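You operate a simulated robot arm through the tools that you are given. There is no shell and no other tool.

You run a simulated two-armed robot. Do the job below in one go: nothing can be reset, and whatever is moved stays where it is left.

TASK
Put one of the blue stoppers from the steel deck of the green tester on top of the coils carton there. Put the 17 mm chrome spanner from the black tool mat on the top of the vacuum packer. Press the small white button two times. Any order will do. Set down upright: blue stopper.

Only the result counts: the job must be done as asked and must still hold three seconds after the hand-in. Knocking over, shifting, dropping, spilling or breaking anything else fails it. Lids that push on must go on centred and level and be pressed home; caps that screw on are set level and turned clockwise until they are tight.

THE ROBOT
Two 7-joint arms with four-finger grippers on one trunk, on a base that moves. Base frame: it is fixed to the floor where the robot stands at the start and does not move with it; the origin is under the middle of the robot, x ahead of it, y to its left, z up. Lengths are in m, angles in rad, forces in N, time in s.
The left shoulder is at the start at [0.04, 0.181, 1.13], the right one opposite. With the tool pointing down near the work surface each hand reaches from about 0.3 to 0.82 m from the robot's upright axis, wherever it stands, measured 20 degrees to its own side. Places, roughly: blue stopper [3.5, -0.5, 1]; chrome spanner [4.25, -1, 1]; coils carton [3.25, -0.5, 1]; small white button [4.5, -1.2, 1.1]; top of the vacuum packer [2.6, 0, 0.9]. Payload 3.67 kg a hand.
The TCP of each hand is the grasp point between the finger pads, 0.028 m short of the fingertips. In the tool frame z runs along the fingers and y along their closing line. The gripper opens to 0.112 m; its body begins 0.073 m behind the TCP.
Orientation is told as [roll, pitch, yaw] about the base's x, y, z axes, in that order, counted from this pose: with the fingers straight down and closing along the base's y, the tool's x points along the base's -x, its y along +y and its z along -z.

THE INTERFACE
- The arms move only by the tool play_rows. It takes "left_targets", "right_targets" or both (then of equal length, played together; a hand with none holds still); each is a list of rows, each an object of numbers (a shift or turn left out is 0, a gripper value left out holds the last): "dx", "dy", "dz": the shift along the base's x, y, z in units of 100 mm (1.0 is 100 mm); "ax", "ay", "az": the turn, a rotation vector about the base's x, y, z in units of 180 degrees (1.0 is 180 degrees). In form: [{"dx": .., "dy": .., "dz": .., "ax": .., "ay": .., "az": ..}, ...]. A call has 1 to 20 rows; each row is the pose to reach, as a shift and turn from the pose commanded when the call began. "left_claw" and "right_claw" are, for a hand that has rows, the gripper command, from -1 (shut) to 1 (fully open), values between in proportion, set as the call begins (left out, the last holds). A call with a number of a shift or a turn outside -1 to 1 is refused whole. Each row takes 0.2 s and may step no farther than 0.05 m and 0.15 rad from the row before; otherwise, or with a gripper value out of range, the whole call is refused. A pose out of reach is approached as far as the arm can. The call stops where the force on the tool passes 40 N (or 10 N more than at its start, if that is more) or the arm is blocked; 0.2 s more then pass. Each finger travels about 0.0724 m/s and halts on what it meets, pressing with about 30 N; the grip force reading is that of the motor and also rises with nothing between the fingers. The clock runs only during rows and for 0.2 s after the last one: add rows that repeat a pose to give the fingers time. The reply holds the time, the measured pose of the TCP, the force on the tool along the base axes, the opening and the grip force, in the units named above and with some noise, with the torque about the TCP (base axes, N m) and any sound that the robot's microphone picked up, and new pictures: "views" is both (left out), scene, wrist or none (wrist: the cameras of the hands that moved).
- Cameras (640 x 400 px; columns grow to the right, rows downward): "scene" is now at [0.1122, -0.0087, 1.3918]; the picture's right is [-0.06, -1.00, 0.00], its down [-0.47, 0.03, -0.88] and it looks along [0.88, -0.05, -0.47] (base axes); focal length 271 px, centre (320, 200). "left" rides on the left gripper at [0.06, 0.018, -0.104] in its tool frame; the picture's right is [-0.29, 0.96, 0.00], its down [-0.80, -0.24, -0.55] and it looks along [-0.53, -0.16, 0.83] (tool axes); focal length 234 px, centre (320, 200). "right" rides on the right gripper at [0.06, -0.018, -0.104] in its tool frame; the picture's right is [0.29, 0.96, 0.00], its down [-0.80, 0.24, -0.55] and it looks along [-0.53, 0.16, 0.83] (tool axes); focal length 234 px, centre (320, 200). There is no depth. A picture from a camera that has moved, and an enlarged one, comes with that camera's place and axes in the base frame and with its lens. The place of the scene camera against the robot may be out by one fixed shift of up to 0.025 m in any direction.
- move_column(by): moves the trunk up (or, below 0, down) by that many m; the arms and the scene camera ride with it, the base frame stays. It gives what a move gives, with no picture.
- roll_base(legs): drives the robot by 1 to 6 legs, each [ahead, left, turn to the left] in m, m and rad, along the robot's own axes; the way and the turn of a leg run together, so that a leg with both is an arc; at most 1.5 m and 3.142 rad a leg. The arms and the cameras ride along, it lands a little off, and it stops where it bumps. It gives what a move gives, and a new picture of the scene camera.
- head_to(pan, tilt): turns the head with the scene camera to pan (to the left, within 1.501 rad either way) and tilt (down, from -0.506 to 1.204), counted from straight ahead of the robot. It gives what a move gives, and a new picture of the scene camera.
- enlarge(camera, box): a new picture of the part [left, top, right, bottom] of that camera's present view, enlarged. No time passes.
- finish_job(): hands the job in; it is judged then, once.

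Places have to be worked out from the pictures, the camera data and where the tool is seen. Open the grippers and draw the arms clear of the work before you hand the job in, unless the task says otherwise.

The tools are called after ">>>" as name(argument=value, ...) on one line, values as JSON. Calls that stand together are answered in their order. play_rows: Moves the arms, as the interface text tells. Its arguments: {"type":"object","properties":{"left_targets":{"type":"array","items":{"type":"object","properties":{"dx":{"type":"number"},"dy":{"type":"number"},"dz":{"type":"number"},"ax":{"type":"number"},"ay":{"type":"number"},"az":{"type":"number"}}}},"left_claw":{"type":"number"},"right_targets":{"type":"array","items":{"type":"object","properties":{"dx":{"type":"number"},"dy":{"type":"number"},"dz":{"type":"number"},"ax":{"type":"number"},"ay":{"type":"number"},"az":{"type":"number"}}}},"right_claw":{"type":"number"},"views":{"type":"string","enum":["both","scene","wrist","none"]}},"required":[]} The other tools are called the same way: move_column (by) moves the trunk up or down; roll_base (legs) drives the base; head_to (pan, tilt) turns the head that bears the scene camera; enlarge (camera, box) takes an enlarged picture of a part of a camera's view; finish_job () hands the job in.

At the start:

```text
t: 0.0
left_tcp_pos: [0.5822, 0.2147, 1.1308]
left_orientation: [0.0, -0.001, 0.001]
left_contact_force: [-0.7, 0.0, -0.1]
left_ft_torque: [0.02, 0.01, -0.02]
left_width: 0.1122
left_gripper_force: 0.0
right_tcp_pos: [0.5163, -0.2313, 1.1805]
right_orientation: [0.0, 0.0, 0.0]
right_contact_force: [0.5, -0.2, 0.2]
right_ft_torque: [0.01, 0.01, 0.04]
right_width: 0.1117
right_gripper_force: 0.0
trunk travel left (down, up): [-0.25, 0.264]
robot x, y, heading: [-0.0009, 0.0019, 0.002]
head pan, tilt (commanded): [-0.063, 0.489]
```

scene: 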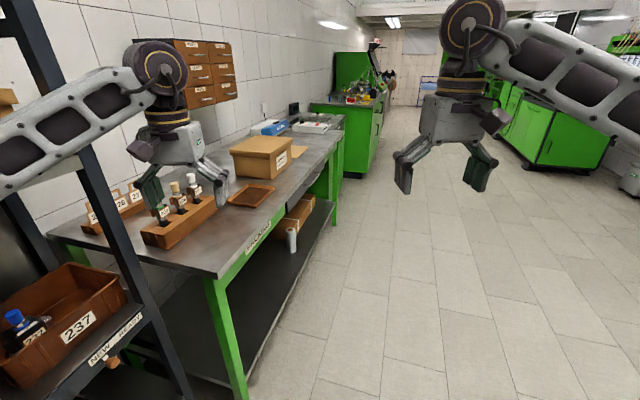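
right: 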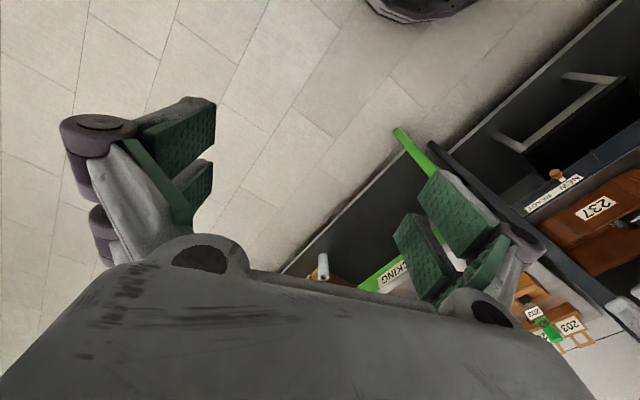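
left: 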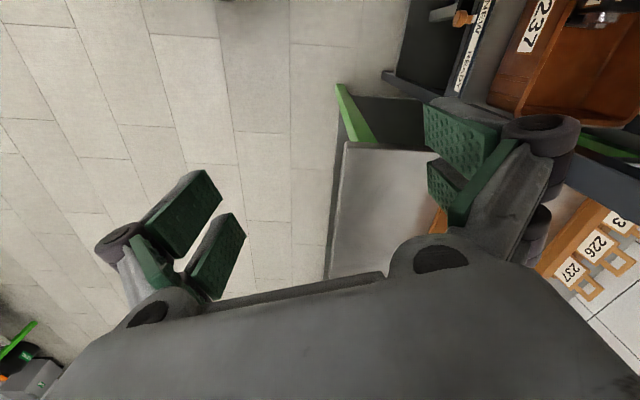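

The scene shows a packing bench on the left and a green tester behind it. I first enlarge the far area to identify the workplaces.

>>> enlarge(camera="scene", box=[240, 30, 440, 155])

>>> enlarge(camera="scene", box=[0, 100, 340, 312])

```text
3.20 times, centred on (340, 92) of scene
camera zoom: at [0.1122, -0.0087, 1.3918], right [-0.06, -1.0, 0.0], down [-0.47, 0.03, -0.88], along [0.88, -0.05, -0.47], focal length 866 px, centre (256, 544)
```

zoom: 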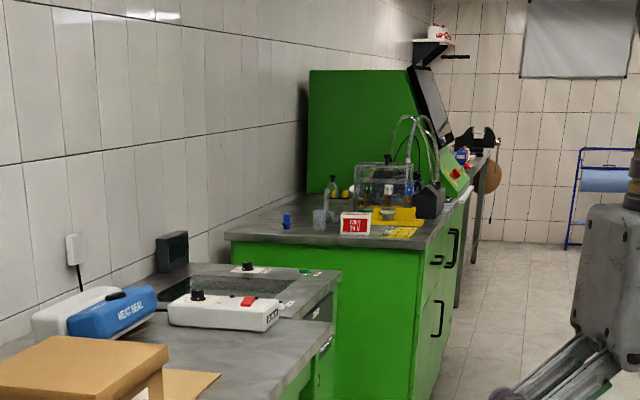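

```text
1.88 times, centred on (170, 206) of scene
camera zoom: at [0.1122, -0.0087, 1.3918], right [-0.06, -1.0, 0.0], down [-0.47, 0.03, -0.88], along [0.88, -0.05, -0.47], focal length 509 px, centre (602, 189)
```

zoom: 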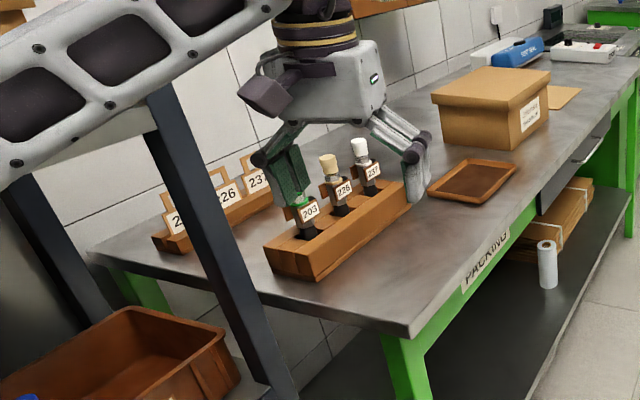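

The route ahead goes along the bench to the far end. I look left and down to check what stands near the robot before driving.

>>> head_to(pan=0.7, tilt=0.8)

>>> head_to(pan=-0.8, tilt=0.5)

```text
t: 1.1
left_tcp_pos: [0.5834, 0.2152, 1.1305]
left_orientation: [0.001, 0.0, 0.0]
left_contact_force: [-1.2, -0.1, -0.4]
left_ft_torque: [0.01, 0.0, 0.0]
left_width: 0.1118
left_gripper_force: 0.1
right_tcp_pos: [0.5159, -0.2315, 1.18]
right_orientation: [-0.001, 0.001, 0.001]
right_contact_force: [-1.0, 1.2, 0.6]
right_ft_torque: [0.01, -0.04, -0.02]
right_width: 0.1121
right_gripper_force: 0.1
trunk travel left (down, up): [-0.25, 0.264]
robot x, y, heading: [0.0001, -0.0012, -0.003]
head pan, tilt (commanded): [0.7, 0.799]
camera scene: at [0.083, 0.0489, 1.365], right [0.64, -0.77, 0.0], down [-0.55, -0.46, -0.7], along [0.53, 0.45, -0.72], focal length 271 px, centre (320, 200)
```

scene: 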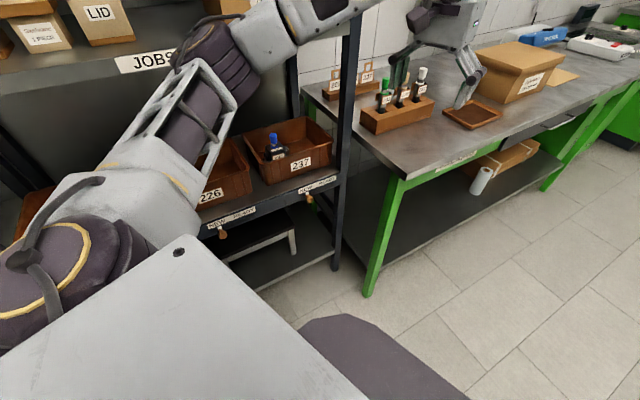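

```text
t: 2.7
left_tcp_pos: [0.5823, 0.2156, 1.1315]
left_orientation: [-0.001, 0.001, -0.001]
left_contact_force: [-0.5, -0.9, -0.7]
left_ft_torque: [-0.01, 0.02, 0.0]
left_width: 0.1117
left_gripper_force: 0.1
right_tcp_pos: [0.5165, -0.2308, 1.1797]
right_orientation: [-0.001, 0.001, 0.001]
right_contact_force: [0.1, -0.8, -0.7]
right_ft_torque: [-0.03, 0.03, 0.02]
right_width: 0.1122
right_gripper_force: 0.1
trunk travel left (down, up): [-0.25, 0.264]
robot x, y, heading: [0.0005, 0.0002, 0.002]
head pan, tilt (commanded): [-0.799, 0.499]
camera scene: at [0.0847, -0.0682, 1.3909], right [-0.72, -0.7, 0.0], down [-0.33, 0.34, -0.88], along [0.61, -0.63, -0.48], focal length 271 px, centre (320, 200)
```

scene: 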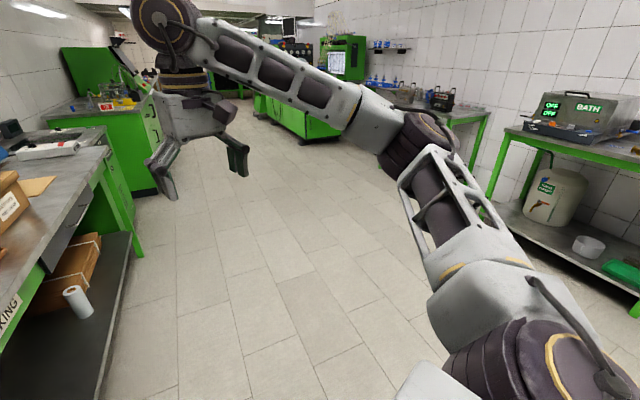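

I now look straight down ahead to see the footprint of the base.

>>> head_to(pan=0.0, tilt=1.2)

>>> head_to(pan=-0.32, tilt=0.2)

```text
t: 3.8
left_tcp_pos: [0.5824, 0.2148, 1.1319]
left_orientation: [-0.001, 0.0, -0.001]
left_contact_force: [0.6, 0.5, 0.4]
left_ft_torque: [-0.01, 0.0, -0.02]
left_width: 0.1119
left_gripper_force: 0.1
right_tcp_pos: [0.5173, -0.2318, 1.1804]
right_orientation: [0.0, 0.001, 0.0]
right_contact_force: [-0.5, -0.4, 0.5]
right_ft_torque: [0.04, -0.02, -0.03]
right_width: 0.1121
right_gripper_force: 0.0
trunk travel left (down, up): [-0.25, 0.264]
robot x, y, heading: [-0.0032, 0.0021, -0.003]
head pan, tilt (commanded): [0.0, 1.201]
camera scene: at [0.0772, -0.0031, 1.3372], right [0.0, -1.0, 0.0], down [-0.93, 0.0, -0.36], along [0.36, 0.0, -0.93], focal length 271 px, centre (320, 200)
```

scene: 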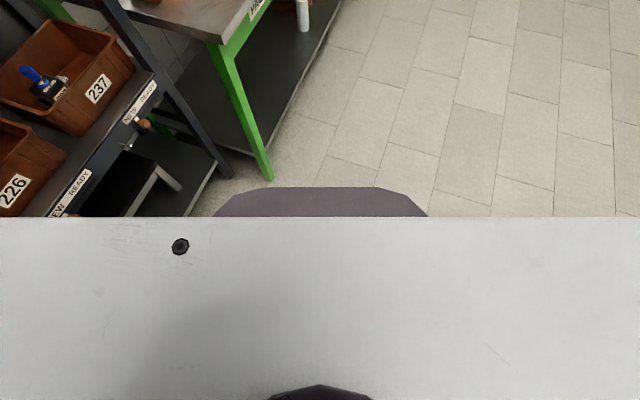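

```text
t: 5.1
left_tcp_pos: [0.5819, 0.2148, 1.1314]
left_orientation: [0.001, 0.0, 0.0]
left_contact_force: [0.3, -0.4, 0.5]
left_ft_torque: [0.02, -0.01, 0.04]
left_width: 0.1119
left_gripper_force: 0.0
right_tcp_pos: [0.5169, -0.2313, 1.1807]
right_orientation: [0.0, -0.002, -0.001]
right_contact_force: [-1.0, -0.4, 0.2]
right_ft_torque: [0.0, 0.01, -0.01]
right_width: 0.112
right_gripper_force: 0.0
trunk travel left (down, up): [-0.25, 0.264]
robot x, y, heading: [0.0015, 0.0016, 0.0]
head pan, tilt (commanded): [-0.319, 0.201]
camera scene: at [0.1097, -0.0322, 1.4185], right [-0.31, -0.95, 0.0], down [-0.19, 0.06, -0.98], along [0.93, -0.31, -0.2], focal length 271 px, centre (320, 200)
```

scene: 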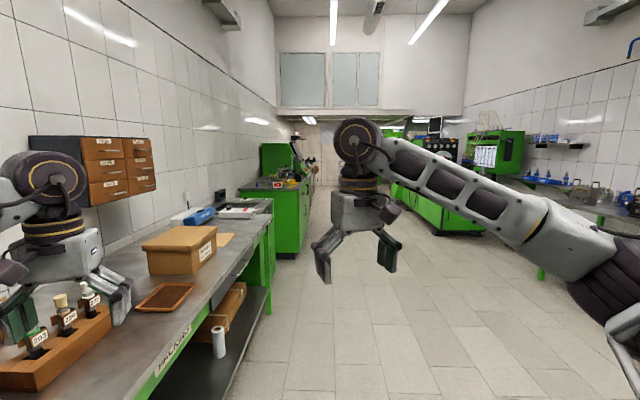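

The aisle runs at about -0.314 rad and is clear; the bench front is about 0.48 m to the side. I step right away from the rack, turn to face along the aisle and drive ahead.

>>> roll_base(legs=[[0, -0.25, 0], [0, 0, -0.314], [1.3, 0, 0]])

```text
t: 14.6
left_tcp_pos: [1.8799, -0.7341, 1.1312]
left_orientation: [0.0, -0.001, -0.38]
left_contact_force: [0.0, -0.5, 0.0]
left_ft_torque: [-0.02, -0.01, 0.01]
left_width: 0.112
left_gripper_force: 0.1
right_tcp_pos: [1.653, -1.1239, 1.1805]
right_orientation: [0.0, 0.001, -0.379]
right_contact_force: [-0.2, 0.0, -0.6]
right_ft_torque: [-0.02, 0.0, -0.04]
right_width: 0.1121
right_gripper_force: 0.0
trunk travel left (down, up): [-0.25, 0.264]
robot x, y, heading: [1.2578, -0.7189, -0.378]
head pan, tilt (commanded): [-0.319, 0.201]
camera scene: at [1.3506, -0.788, 1.4186], right [-0.64, -0.76, 0.0], down [-0.15, 0.13, -0.98], along [0.75, -0.63, -0.2], focal length 271 px, centre (320, 200)
```

scene: 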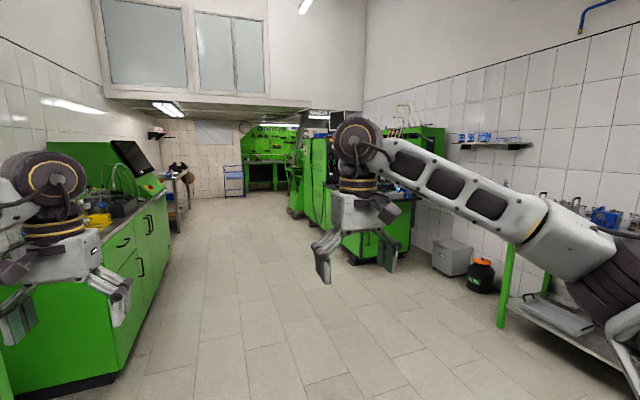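

The robot is now near (1.26, -0.72), heading -0.378. I turn the head toward the bench end and the tester.

>>> head_to(pan=0.45, tilt=0.35)

```text
t: 15.7
left_tcp_pos: [1.8811, -0.7347, 1.1309]
left_orientation: [-0.002, 0.0, -0.381]
left_contact_force: [0.7, -0.5, -0.3]
left_ft_torque: [0.0, 0.0, -0.01]
left_width: 0.1119
left_gripper_force: 0.1
right_tcp_pos: [1.6527, -1.1252, 1.1807]
right_orientation: [0.001, 0.0, -0.381]
right_contact_force: [0.1, -1.6, 0.3]
right_ft_torque: [0.0, 0.01, 0.0]
right_width: 0.112
right_gripper_force: 0.0
trunk travel left (down, up): [-0.25, 0.264]
robot x, y, heading: [1.264, -0.7166, -0.38]
head pan, tilt (commanded): [0.45, 0.351]
camera scene: at [1.3722, -0.7215, 1.4046], right [0.07, -1.0, 0.0], down [-0.34, -0.02, -0.94], along [0.94, 0.06, -0.34], focal length 271 px, centre (320, 200)
```

scene: 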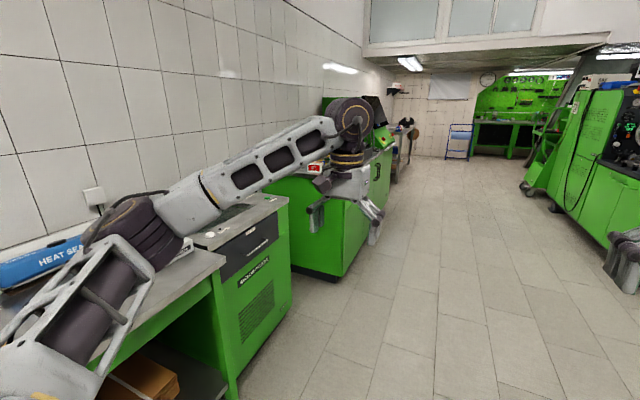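

The green cabinet at the end of the bench seems to be labelled as the packer. I enlarge to read it.

>>> enlarge(camera="scene", box=[150, 150, 400, 306])

```text
2.56 times, centred on (275, 228) of scene
camera zoom: at [1.3722, -0.7215, 1.4046], right [0.07, -1.0, 0.0], down [-0.34, -0.02, -0.94], along [0.94, 0.06, -0.34], focal length 693 px, centre (435, 128)
```

zoom: 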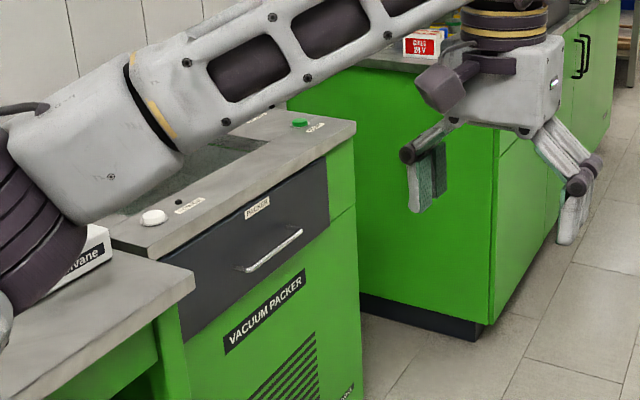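

The vacuum packer is the cabinet at the bench end and the tester comes after it. I straighten up and drive on along the aisle to stand before the tester.

>>> roll_base(legs=[[0, 0, 0.066], [1.0, -0.05, 0], [0.9, -0.05, 0]])

>>> head_to(pan=1.2, tilt=0.5)

```text
t: 26.1
left_tcp_pos: [3.6608, -1.4157, 1.1315]
left_orientation: [0.001, -0.001, -0.337]
left_contact_force: [0.4, -0.3, 0.8]
left_ft_torque: [0.02, 0.0, -0.02]
left_width: 0.1117
left_gripper_force: 0.1
right_tcp_pos: [3.4509, -1.817, 1.1814]
right_orientation: [0.0, -0.001, -0.337]
right_contact_force: [0.2, -0.1, 0.2]
right_ft_torque: [0.02, 0.05, 0.02]
right_width: 0.1119
right_gripper_force: 0.0
trunk travel left (down, up): [-0.25, 0.264]
robot x, y, heading: [3.0382, -1.4253, -0.34]
head pan, tilt (commanded): [0.45, 0.351]
camera scene: at [3.1527, -1.4262, 1.4046], right [0.11, -0.99, 0.0], down [-0.34, -0.04, -0.94], along [0.93, 0.11, -0.34], focal length 271 px, centre (320, 200)
```

scene: 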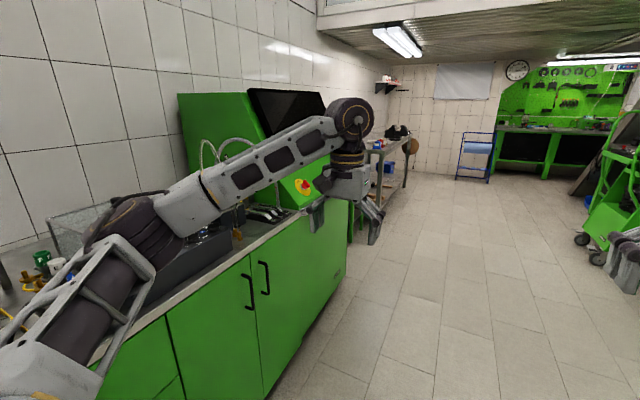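

```text
t: 27.1
left_tcp_pos: [3.6615, -1.4168, 1.1309]
left_orientation: [0.001, 0.0, -0.337]
left_contact_force: [-0.4, 0.4, 1.4]
left_ft_torque: [-0.01, -0.01, 0.0]
left_width: 0.1121
left_gripper_force: 0.0
right_tcp_pos: [3.4506, -1.8162, 1.1815]
right_orientation: [-0.001, 0.0, -0.337]
right_contact_force: [0.1, 0.2, 1.2]
right_ft_torque: [-0.01, -0.03, 0.0]
right_width: 0.1122
right_gripper_force: 0.0
trunk travel left (down, up): [-0.25, 0.264]
robot x, y, heading: [3.0353, -1.4262, -0.34]
head pan, tilt (commanded): [1.201, 0.499]
camera scene: at [3.1193, -1.3675, 1.3909], right [0.76, -0.65, 0.0], down [-0.31, -0.36, -0.88], along [0.57, 0.67, -0.48], focal length 271 px, centre (320, 200)
```

scene: 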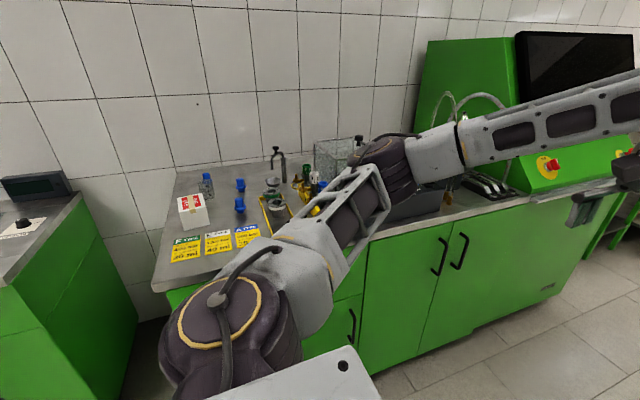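

The tester deck is visible now, partly behind the left arm. I enlarge it to read the labels and see the stoppers.

>>> enlarge(camera="scene", box=[150, 120, 350, 245])

```text
3.20 times, centred on (250, 182) of scene
camera zoom: at [3.1193, -1.3675, 1.3909], right [0.76, -0.65, 0.0], down [-0.31, -0.36, -0.88], along [0.57, 0.67, -0.48], focal length 866 px, centre (544, 256)
```

zoom: 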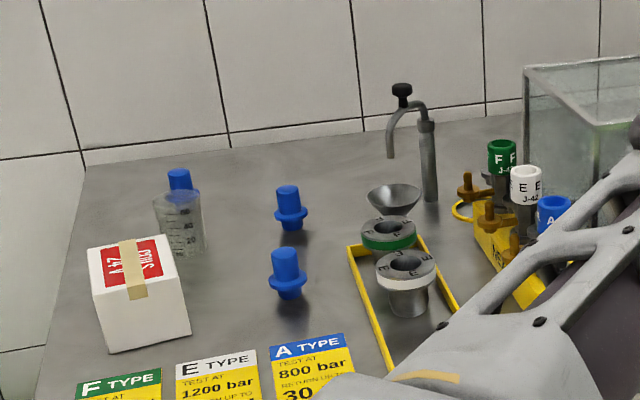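

The coils carton (white with a red label) and three blue stoppers stand on the deck. I turn the robot left to face the tester.

>>> roll_base(legs=[[0, 0, 1.597]])

>>> head_to(pan=0.2, tilt=0.6)

```text
t: 31.8
left_tcp_pos: [3.0293, -0.8071, 1.131]
left_orientation: [0.001, 0.0, 1.234]
left_contact_force: [0.1, 0.5, -0.5]
left_ft_torque: [-0.01, 0.01, 0.01]
left_width: 0.112
left_gripper_force: 0.0
right_tcp_pos: [3.4305, -1.0156, 1.1811]
right_orientation: [0.0, -0.001, 1.234]
right_contact_force: [-0.3, 0.3, 0.1]
right_ft_torque: [0.01, 0.01, 0.02]
right_width: 0.1121
right_gripper_force: 0.0
trunk travel left (down, up): [-0.25, 0.264]
robot x, y, heading: [3.0389, -1.429, 1.235]
head pan, tilt (commanded): [1.201, 0.499]
camera scene: at [2.9783, -1.3514, 1.3909], right [0.65, 0.76, 0.0], down [0.36, -0.31, -0.88], along [-0.67, 0.57, -0.48], focal length 271 px, centre (320, 200)
```

scene: 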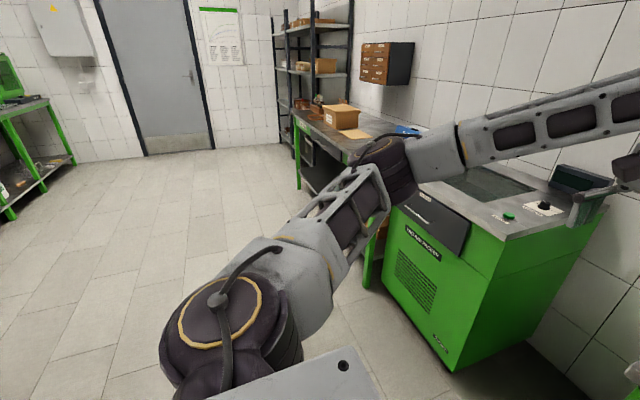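

```text
t: 33.0
left_tcp_pos: [3.0305, -0.806, 1.1309]
left_orientation: [0.0, 0.001, 1.235]
left_contact_force: [0.5, -0.8, -0.5]
left_ft_torque: [0.03, -0.03, -0.01]
left_width: 0.1121
left_gripper_force: 0.1
right_tcp_pos: [3.4305, -1.0149, 1.1821]
right_orientation: [0.001, 0.0, 1.234]
right_contact_force: [-0.4, 1.1, 0.6]
right_ft_torque: [0.02, 0.01, 0.01]
right_width: 0.1117
right_gripper_force: 0.0
trunk travel left (down, up): [-0.25, 0.264]
robot x, y, heading: [3.0386, -1.4282, 1.229]
head pan, tilt (commanded): [0.201, 0.6]
camera scene: at [3.0595, -1.323, 1.3818], right [0.99, -0.14, 0.0], down [-0.08, -0.56, -0.82], along [0.11, 0.82, -0.57], focal length 271 px, centre (320, 200)
```

scene: 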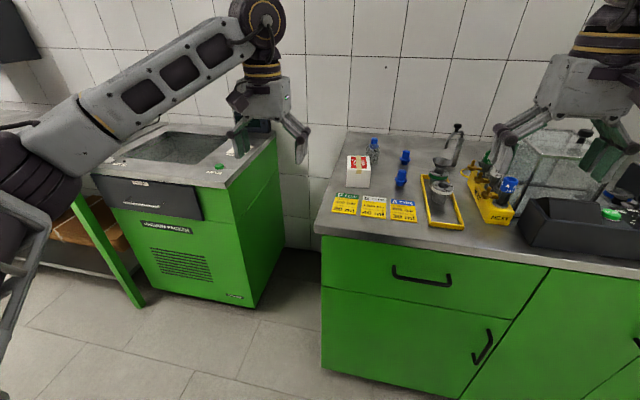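

This is a clear view of the tester deck and the packer. I enlarge both.

>>> enlarge(camera="scene", box=[310, 120, 470, 220])

>>> enlarge(camera="scene", box=[80, 100, 320, 250])

>>> enlarge(camera="scene", box=[440, 120, 640, 245])

```text
4.00 times, centred on (390, 170) of scene
camera zoom: at [3.0595, -1.323, 1.3818], right [0.99, -0.14, 0.0], down [-0.08, -0.56, -0.82], along [0.11, 0.82, -0.57], focal length 1082 px, centre (40, 320)
```

zoom: 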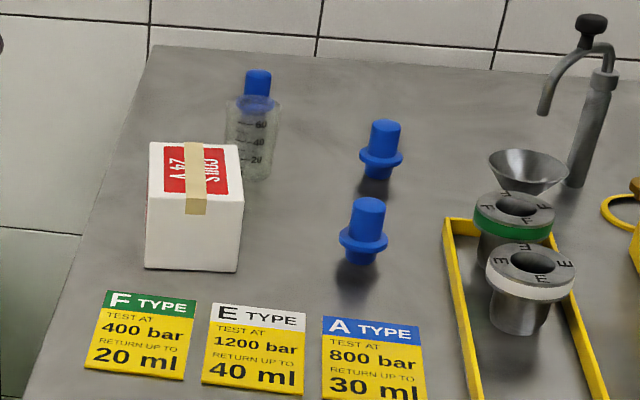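

```text
2.67 times, centred on (200, 175) of scene
camera zoom: at [3.0595, -1.323, 1.3818], right [0.99, -0.14, 0.0], down [-0.08, -0.56, -0.82], along [0.11, 0.82, -0.57], focal length 722 px, centre (640, 267)
```

zoom: 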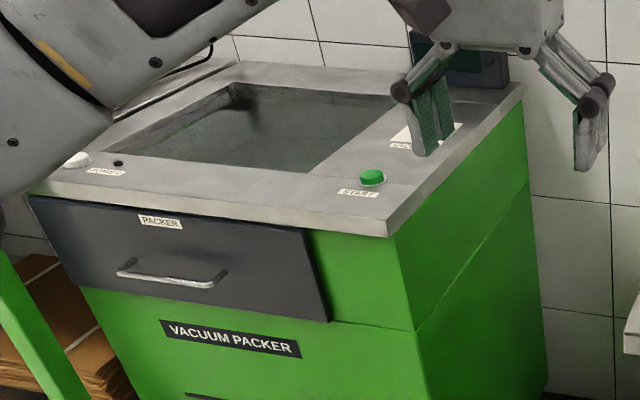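

```text
3.20 times, centred on (540, 182) of scene
camera zoom: at [3.0595, -1.323, 1.3818], right [0.99, -0.14, 0.0], down [-0.08, -0.56, -0.82], along [0.11, 0.82, -0.57], focal length 866 px, centre (-384, 256)
```

zoom: 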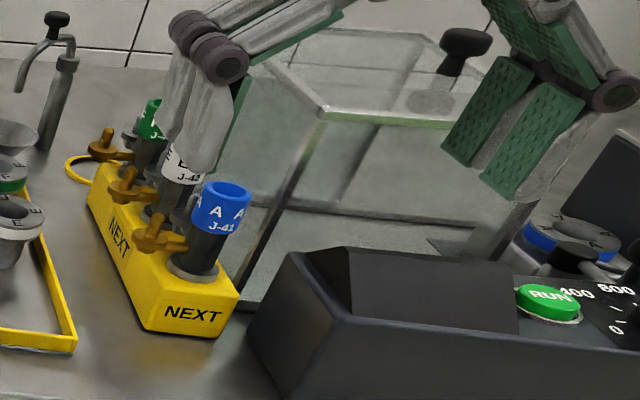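

The carton reads "COILS 24 V", with stoppers beside it at about u-direction right of it. Before moving in I draw the right hand back and up a little so it stays clear of the deck fixtures.

>>> play_rows(right_targets=[{"dx": -0.12, "dy": -0.34, "dz": 0.1}, {"dx": -0.24, "dy": -0.68, "dz": 0.2}, {"dx": -0.35, "dy": -1.0, "dz": 0.3}], views="none")

>>> roll_base(legs=[[0.2, -0.22, 0.025]])

>>> head_to(pan=0.0, tilt=1.1)

```text
t: 33.8
left_tcp_pos: [3.0294, -0.8076, 1.1315]
left_orientation: [0.0, -0.002, 1.235]
left_contact_force: [-0.5, 0.2, 0.4]
left_ft_torque: [0.0, 0.0, 0.03]
left_width: 0.1122
left_gripper_force: 0.1
right_tcp_pos: [3.3948, -1.1187, 1.2089]
right_orientation: [0.001, 0.0, 1.234]
right_contact_force: [-0.7, 0.4, 0.3]
right_ft_torque: [0.0, -0.02, -0.04]
right_width: 0.112
right_gripper_force: 0.0
trunk travel left (down, up): [-0.25, 0.264]
robot x, y, heading: [3.0396, -1.4274, 1.236]
head pan, tilt (commanded): [0.201, 0.6]
```

```text
t: 35.9
left_tcp_pos: [3.2856, -0.6904, 1.1309]
left_orientation: [0.001, 0.0, 1.258]
left_contact_force: [0.2, 0.4, 0.1]
left_ft_torque: [-0.05, -0.03, -0.02]
left_width: 0.1121
left_gripper_force: 0.1
right_tcp_pos: [3.658, -0.9922, 1.2092]
right_orientation: [0.001, 0.0, 1.258]
right_contact_force: [-0.1, -0.3, 0.1]
right_ft_torque: [-0.01, 0.01, -0.02]
right_width: 0.112
right_gripper_force: 0.0
trunk travel left (down, up): [-0.25, 0.264]
robot x, y, heading: [3.3143, -1.3075, 1.256]
head pan, tilt (commanded): [0.201, 0.6]
camera scene: at [3.329, -1.2061, 1.3818], right [0.99, -0.11, 0.0], down [-0.06, -0.56, -0.82], along [0.09, 0.82, -0.57], focal length 271 px, centre (320, 200)
```

scene: 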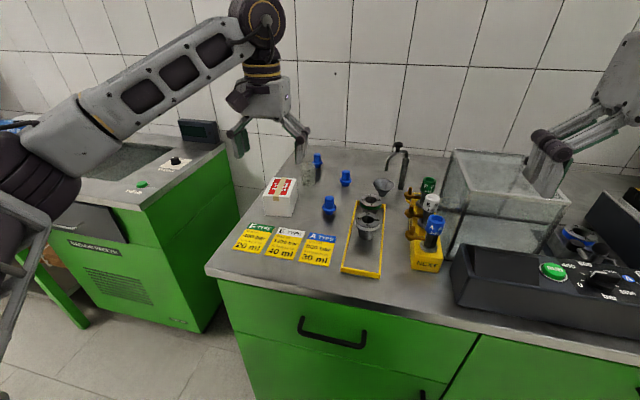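

```text
t: 36.8
left_tcp_pos: [3.2859, -0.691, 1.1316]
left_orientation: [0.001, 0.0, 1.258]
left_contact_force: [-0.2, -0.7, -0.4]
left_ft_torque: [0.01, 0.04, 0.02]
left_width: 0.1119
left_gripper_force: 0.1
right_tcp_pos: [3.6572, -0.9896, 1.2098]
right_orientation: [-0.002, 0.001, 1.259]
right_contact_force: [-0.2, 0.2, -0.5]
right_ft_torque: [0.01, 0.0, -0.01]
right_width: 0.1122
right_gripper_force: 0.2
trunk travel left (down, up): [-0.25, 0.264]
robot x, y, heading: [3.3145, -1.3115, 1.258]
head pan, tilt (commanded): [0.0, 1.1]
camera scene: at [3.3379, -1.2341, 1.3433], right [0.95, -0.31, 0.0], down [-0.27, -0.85, -0.45], along [0.14, 0.43, -0.89], focal length 271 px, centre (320, 200)
```

scene: 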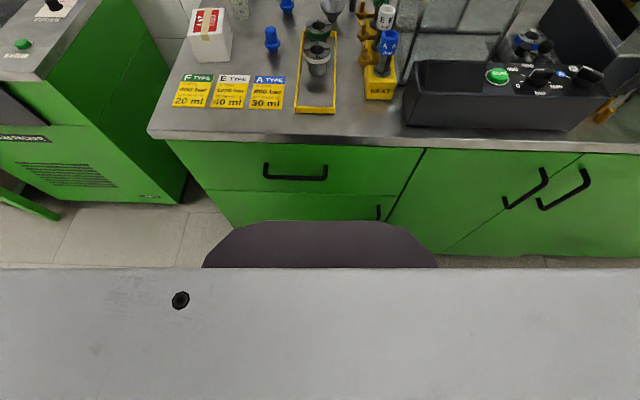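

The robot now stands at u≈3.56, v≈-0.21 facing the wall squarely. I aim the head at the stoppers and carton for measuring.

>>> head_to(pan=0.2, tilt=0.7)

>>> enlarge(camera="scene", box=[220, 100, 380, 200])

```text
t: 37.7
left_tcp_pos: [3.2861, -0.6902, 1.1311]
left_orientation: [0.002, -0.001, 1.26]
left_contact_force: [0.4, 0.4, 0.2]
left_ft_torque: [0.03, -0.01, 0.01]
left_width: 0.112
left_gripper_force: 0.0
right_tcp_pos: [3.6573, -0.9902, 1.2095]
right_orientation: [-0.001, -0.001, 1.258]
right_contact_force: [-0.9, -0.2, -0.8]
right_ft_torque: [0.03, -0.01, 0.02]
right_width: 0.1121
right_gripper_force: 0.1
trunk travel left (down, up): [-0.25, 0.264]
robot x, y, heading: [3.3111, -1.3146, 1.254]
head pan, tilt (commanded): [0.201, 0.7]
camera scene: at [3.3283, -1.2097, 1.3731], right [0.99, -0.11, 0.0], down [-0.07, -0.64, -0.76], along [0.09, 0.76, -0.64], focal length 271 px, centre (320, 200)
```

scene: 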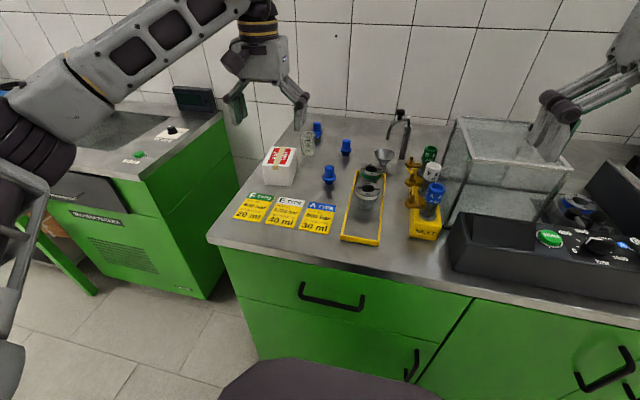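

```text
4.00 times, centred on (300, 150) of scene
camera zoom: at [3.3283, -1.2097, 1.3731], right [0.99, -0.11, 0.0], down [-0.07, -0.64, -0.76], along [0.09, 0.76, -0.64], focal length 1082 px, centre (400, 400)
```

zoom: 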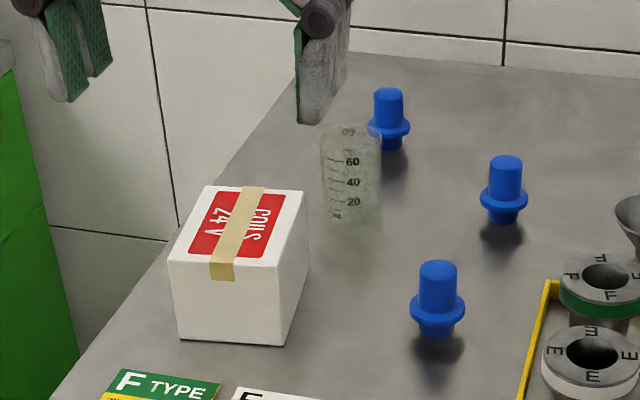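

I zoom on the left gripper in the scene view to calibrate the scene camera against the known TCP pose.

>>> enlarge(camera="scene", box=[200, 60, 360, 160])

>>> enlarge(camera="left", box=[0, 0, 640, 400])

```text
4.00 times, centred on (280, 110) of scene
camera zoom: at [3.3283, -1.2097, 1.3731], right [0.99, -0.11, 0.0], down [-0.07, -0.64, -0.76], along [0.09, 0.76, -0.64], focal length 1082 px, centre (480, 560)
```

zoom: 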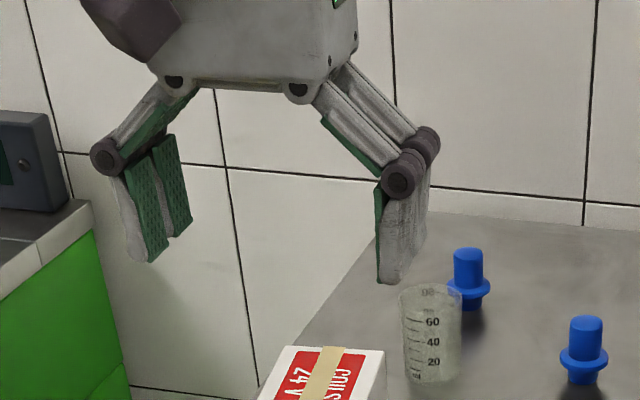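

```text
1.00 times, centred on (320, 200) of left (not enlarged: the box is as wide or as high as the picture)
camera zoom: at [3.2508, -0.7419, 1.2361], right [-0.82, 0.57, 0.0], down [0.47, 0.68, 0.55], along [0.32, 0.46, -0.83], focal length 234 px, centre (320, 200)
```

zoom: 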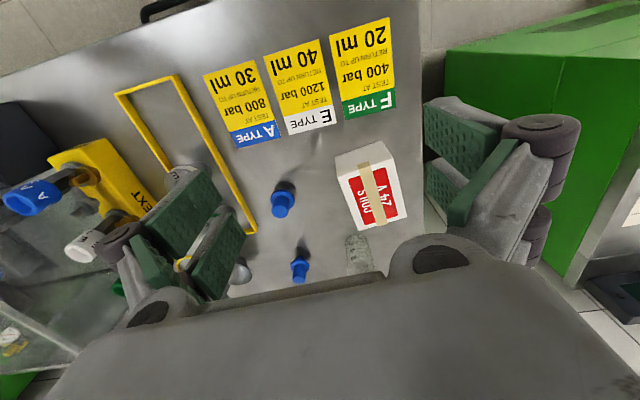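

The left wrist camera sees the stoppers and carton directly. I enlarge that region to measure.

>>> enlarge(camera="left", box=[240, 130, 440, 290])

```text
2.50 times, centred on (340, 210) of left
camera zoom: at [3.2508, -0.7419, 1.2361], right [-0.82, 0.57, 0.0], down [0.47, 0.68, 0.55], along [0.32, 0.46, -0.83], focal length 585 px, centre (270, 175)
```

zoom: 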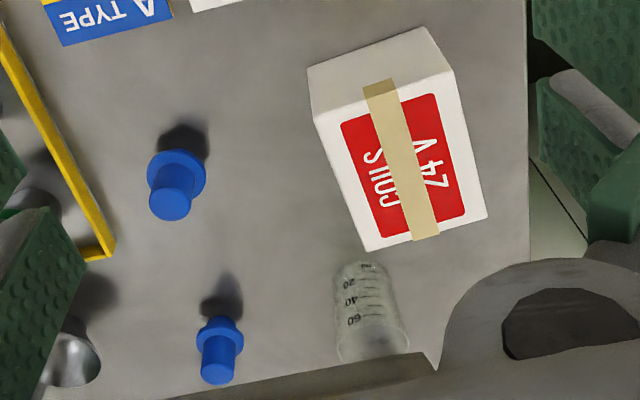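

Front stopper is about (3.405, -0.616), flange near z 0.945, top near 0.975; the carton top centre is about (3.287, -0.583). I bring the left hand over the stopper with a narrower opening and look again.

>>> play_rows(left_targets=[{"dx": 0.3, "dy": 0.17}, {"dx": 0.6, "dy": 0.35}, {"dx": 0.9, "dy": 0.52}], left_claw=0.1, views="wrist")

```text
t: 38.5
left_tcp_pos: [3.3757, -0.6381, 1.129]
left_orientation: [-0.001, 0.0, 1.257]
left_contact_force: [0.4, 0.3, -0.8]
left_ft_torque: [-0.01, 0.04, 0.0]
left_width: 0.0617
left_gripper_force: 0.1
right_tcp_pos: [3.6586, -0.9906, 1.2083]
right_orientation: [0.001, 0.002, 1.258]
right_contact_force: [0.6, 0.1, -0.7]
right_ft_torque: [-0.01, 0.02, 0.01]
right_width: 0.1122
right_gripper_force: 0.0
trunk travel left (down, up): [-0.25, 0.264]
robot x, y, heading: [3.3125, -1.3109, 1.252]
head pan, tilt (commanded): [0.201, 0.7]
camera left: at [3.3401, -0.6893, 1.2343], right [-0.82, 0.57, 0.0], down [0.47, 0.68, 0.55], along [0.31, 0.46, -0.83], focal length 234 px, centre (320, 200)
```

left: 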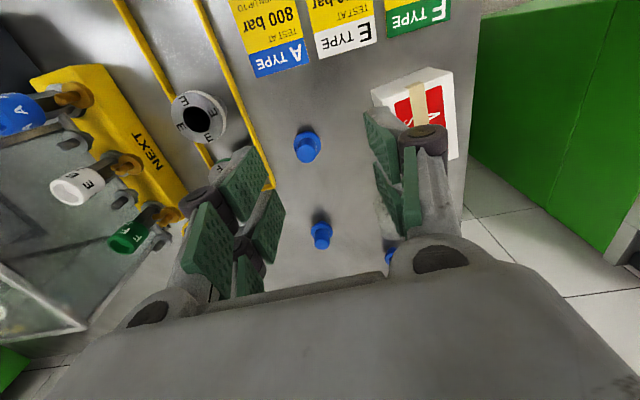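

I enlarge to triangulate the front stopper.

>>> enlarge(camera="left", box=[240, 100, 400, 260])

```text
2.50 times, centred on (320, 180) of left
camera zoom: at [3.3401, -0.6893, 1.2343], right [-0.82, 0.57, 0.0], down [0.47, 0.68, 0.55], along [0.31, 0.46, -0.83], focal length 585 px, centre (320, 250)
```

zoom: 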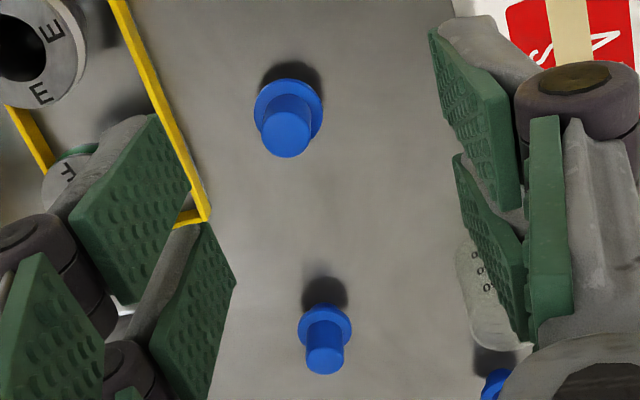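

Triangulating gives the stopper at about (3.423, -0.601) with its top near z 0.942 and flange near 0.912. I move above it and lower part of the way, narrowing the claw.

>>> play_rows(left_targets=[{"dx": 0.24, "dy": 0.19, "dz": -0.1}, {"dx": 0.47, "dy": 0.37, "dz": -0.3}, {"dx": 0.47, "dy": 0.37, "dz": -0.6}, {"dx": 0.47, "dy": 0.37, "dz": -0.9}], left_claw=-0.1, views="both")

>>> enlarge(camera="left", box=[200, 60, 440, 260])

>>> enlarge(camera="scene", box=[260, 90, 420, 190])

```text
t: 39.5
left_tcp_pos: [3.4242, -0.6002, 1.0382]
left_orientation: [0.001, -0.001, 1.258]
left_contact_force: [-0.2, -0.4, -0.1]
left_ft_torque: [-0.02, 0.03, 0.0]
left_width: 0.0503
left_gripper_force: 0.0
right_tcp_pos: [3.658, -0.9919, 1.209]
right_orientation: [0.0, 0.0, 1.259]
right_contact_force: [0.0, 0.6, -0.2]
right_ft_torque: [0.0, 0.04, -0.01]
right_width: 0.1123
right_gripper_force: 0.1
trunk travel left (down, up): [-0.25, 0.264]
robot x, y, heading: [3.3094, -1.309, 1.258]
head pan, tilt (commanded): [0.201, 0.7]
camera scene: at [3.329, -1.2089, 1.3731], right [0.99, -0.11, 0.0], down [-0.07, -0.64, -0.76], along [0.09, 0.76, -0.64], focal length 271 px, centre (320, 200)
camera left: at [3.3887, -0.6523, 1.1436], right [-0.82, 0.57, 0.0], down [0.47, 0.69, 0.55], along [0.31, 0.46, -0.83], focal length 234 px, centre (320, 200)
```

scene: 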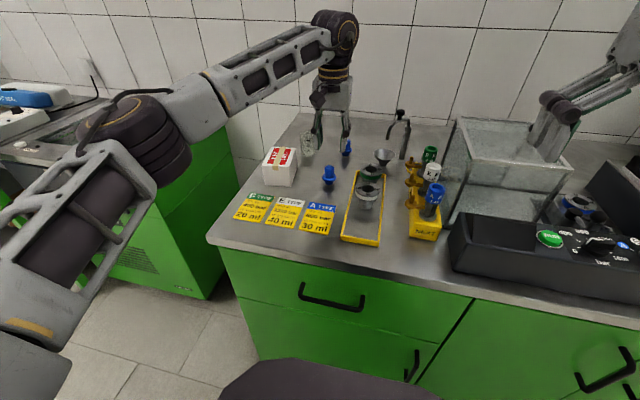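
left: 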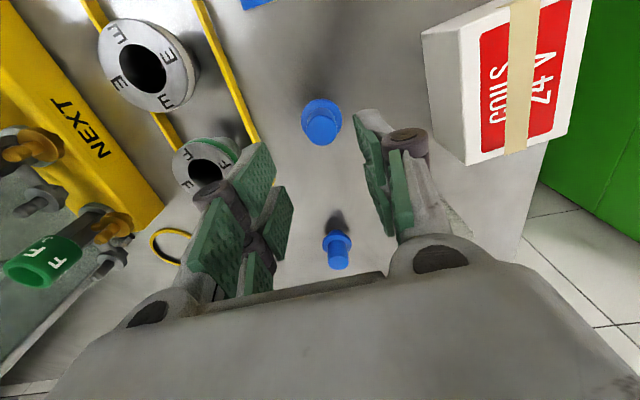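

```text
2.00 times, centred on (320, 160) of left
camera zoom: at [3.3887, -0.6523, 1.1436], right [-0.82, 0.57, 0.0], down [0.47, 0.69, 0.55], along [0.31, 0.46, -0.83], focal length 468 px, centre (320, 280)
```

zoom: 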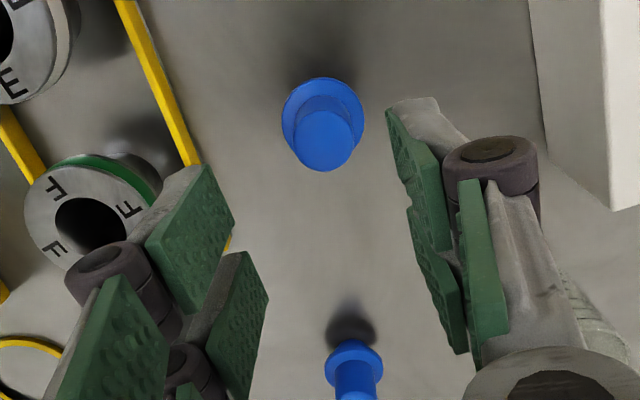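

```text
4.00 times, centred on (340, 140) of scene
camera zoom: at [3.329, -1.2089, 1.3731], right [0.99, -0.11, 0.0], down [-0.07, -0.64, -0.76], along [0.09, 0.76, -0.64], focal length 1082 px, centre (240, 440)
```

zoom: 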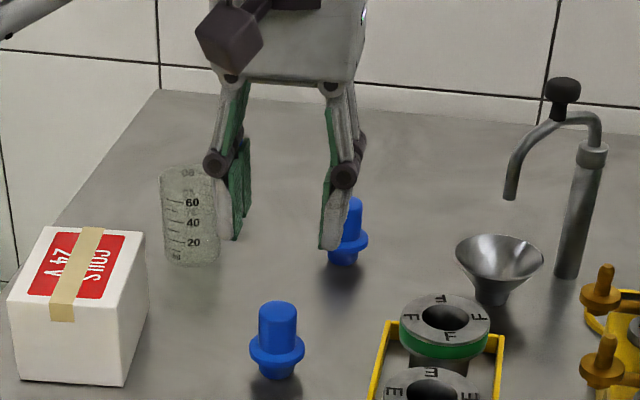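

Refined stopper: (3.421, -0.6025), flange top about 0.914, handle top about 0.948. I lower so that the fingertips stay just above the flange.

>>> play_rows(left_targets=[{"dx": -0.03, "dy": -0.02, "dz": -0.3}, {"dx": -0.03, "dy": -0.02, "dz": -0.6}, {"dx": -0.03, "dy": -0.02, "dz": -0.8}, {"dx": -0.03, "dy": -0.02, "dz": -0.86}, {"dx": -0.03, "dy": -0.02, "dz": -0.86}], views="both")

>>> enlarge(camera="scene", box=[280, 120, 400, 195])

>>> enlarge(camera="left", box=[200, 60, 440, 260])

```text
t: 40.7
left_tcp_pos: [3.4203, -0.6028, 0.953]
left_orientation: [0.002, 0.0, 1.259]
left_contact_force: [-0.6, 0.1, 0.8]
left_ft_torque: [0.0, 0.02, -0.03]
left_width: 0.0506
left_gripper_force: 0.0
right_tcp_pos: [3.658, -0.9909, 1.2094]
right_orientation: [0.001, 0.001, 1.258]
right_contact_force: [0.2, -0.4, 0.5]
right_ft_torque: [-0.02, 0.02, 0.04]
right_width: 0.1117
right_gripper_force: 0.1
trunk travel left (down, up): [-0.25, 0.264]
robot x, y, heading: [3.3115, -1.3075, 1.261]
head pan, tilt (commanded): [0.201, 0.7]
camera scene: at [3.3284, -1.2098, 1.3732], right [0.99, -0.11, 0.0], down [-0.07, -0.64, -0.76], along [0.09, 0.76, -0.64], focal length 271 px, centre (320, 200)
camera left: at [3.3861, -0.6551, 1.0589], right [-0.82, 0.57, 0.0], down [0.47, 0.69, 0.55], along [0.32, 0.46, -0.83], focal length 234 px, centre (320, 200)
```

scene: 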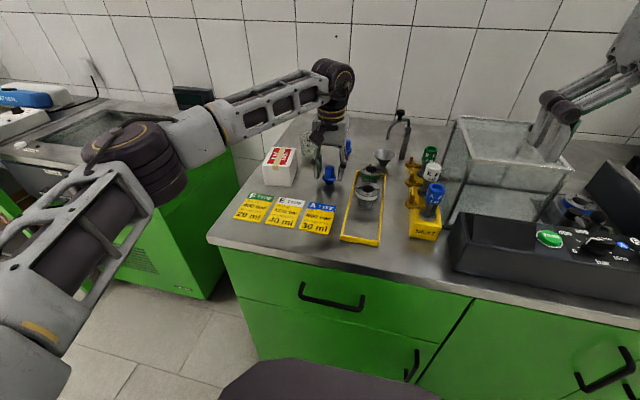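
left: 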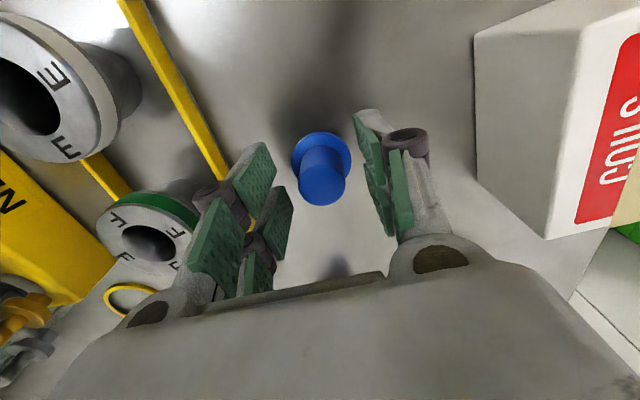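

```text
5.33 times, centred on (340, 158) of scene
camera zoom: at [3.3284, -1.2098, 1.3732], right [0.99, -0.11, 0.0], down [-0.07, -0.64, -0.76], along [0.09, 0.76, -0.64], focal length 1443 px, centre (213, 427)
```

zoom: 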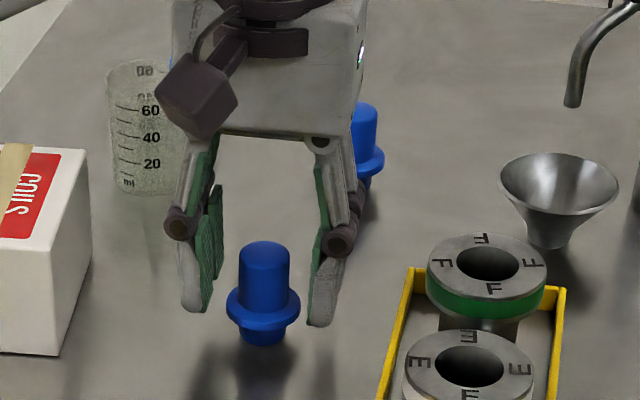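

```text
2.00 times, centred on (320, 160) of left
camera zoom: at [3.3861, -0.6551, 1.0589], right [-0.82, 0.57, 0.0], down [0.47, 0.69, 0.55], along [0.32, 0.46, -0.83], focal length 468 px, centre (320, 280)
```

zoom: 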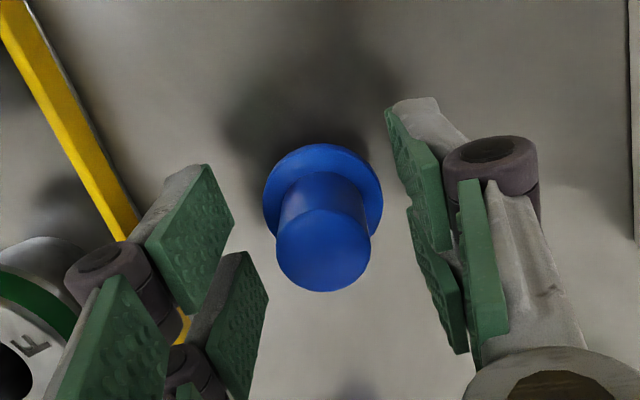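

The stopper handle is centred between the pads and the tips are ~13 mm above the flange. I lower 7 mm more and close the claw.

>>> play_rows(left_targets=[{"dz": -0.07}, {"dz": -0.07}], views="none")

>>> play_rows(left_targets=[{"dz": 0}, {"dz": 0}, {"dz": 0}, {"dz": 0}], left_claw=-1, views="both")

>>> enlarge(camera="scene", box=[280, 120, 400, 195])

```text
t: 41.3
left_tcp_pos: [3.4209, -0.6031, 0.9471]
left_orientation: [-0.001, 0.001, 1.256]
left_contact_force: [0.6, 0.5, -0.2]
left_ft_torque: [0.0, 0.0, -0.01]
left_width: 0.0505
left_gripper_force: 0.0
right_tcp_pos: [3.6564, -0.9922, 1.2098]
right_orientation: [0.0, 0.0, 1.258]
right_contact_force: [0.8, -0.4, 0.5]
right_ft_torque: [0.0, -0.04, -0.01]
right_width: 0.112
right_gripper_force: 0.0
trunk travel left (down, up): [-0.25, 0.264]
robot x, y, heading: [3.3106, -1.3104, 1.26]
head pan, tilt (commanded): [0.201, 0.7]
```

```text
t: 42.3
left_tcp_pos: [3.4208, -0.6037, 0.9486]
left_orientation: [-0.001, -0.002, 1.261]
left_contact_force: [0.8, 1.4, 8.6]
left_ft_torque: [0.14, -0.04, -0.02]
left_width: 0.0228
left_gripper_force: 29.9
right_tcp_pos: [3.6578, -0.9922, 1.2091]
right_orientation: [-0.001, 0.001, 1.258]
right_contact_force: [-0.8, -0.6, -0.6]
right_ft_torque: [0.0, -0.01, 0.01]
right_width: 0.1121
right_gripper_force: 0.1
trunk travel left (down, up): [-0.25, 0.264]
robot x, y, heading: [3.3147, -1.3068, 1.254]
head pan, tilt (commanded): [0.201, 0.7]
camera scene: at [3.3283, -1.2103, 1.3733], right [0.99, -0.11, 0.0], down [-0.07, -0.64, -0.77], along [0.09, 0.76, -0.64], focal length 271 px, centre (320, 200)
camera left: at [3.3856, -0.6558, 1.0531], right [-0.82, 0.57, 0.0], down [0.47, 0.68, 0.56], along [0.32, 0.46, -0.83], focal length 234 px, centre (320, 200)
```

scene: 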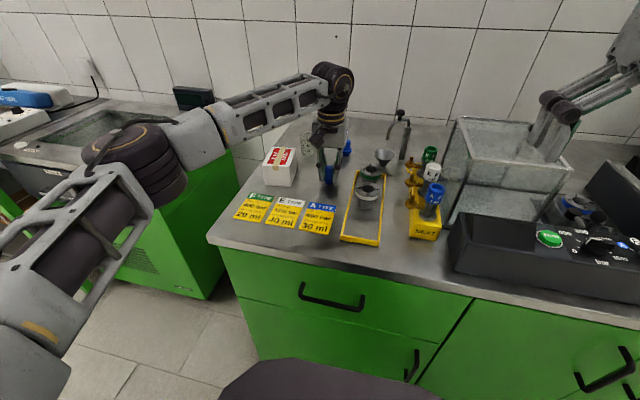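
left: 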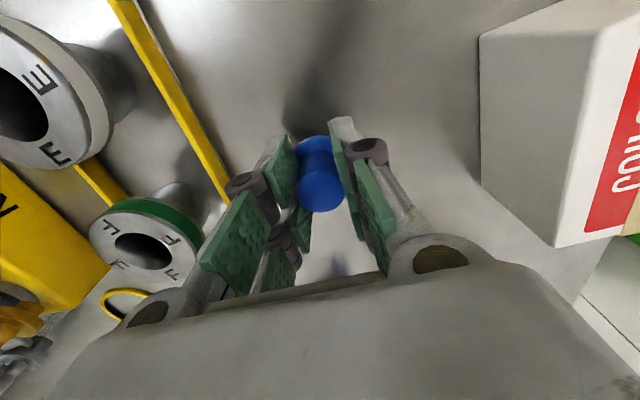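

```text
5.33 times, centred on (340, 158) of scene
camera zoom: at [3.3283, -1.2103, 1.3733], right [0.99, -0.11, 0.0], down [-0.07, -0.64, -0.77], along [0.09, 0.76, -0.64], focal length 1443 px, centre (213, 427)
```

zoom: 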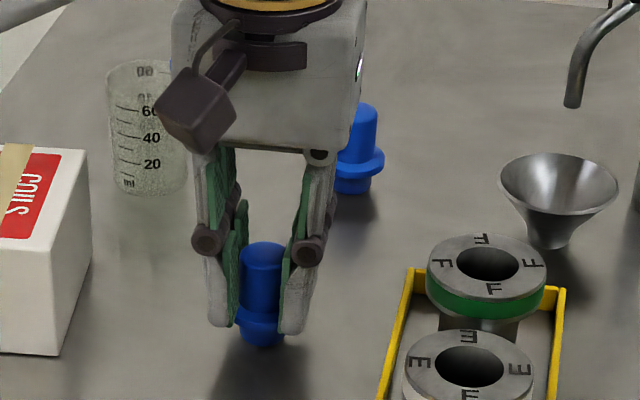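

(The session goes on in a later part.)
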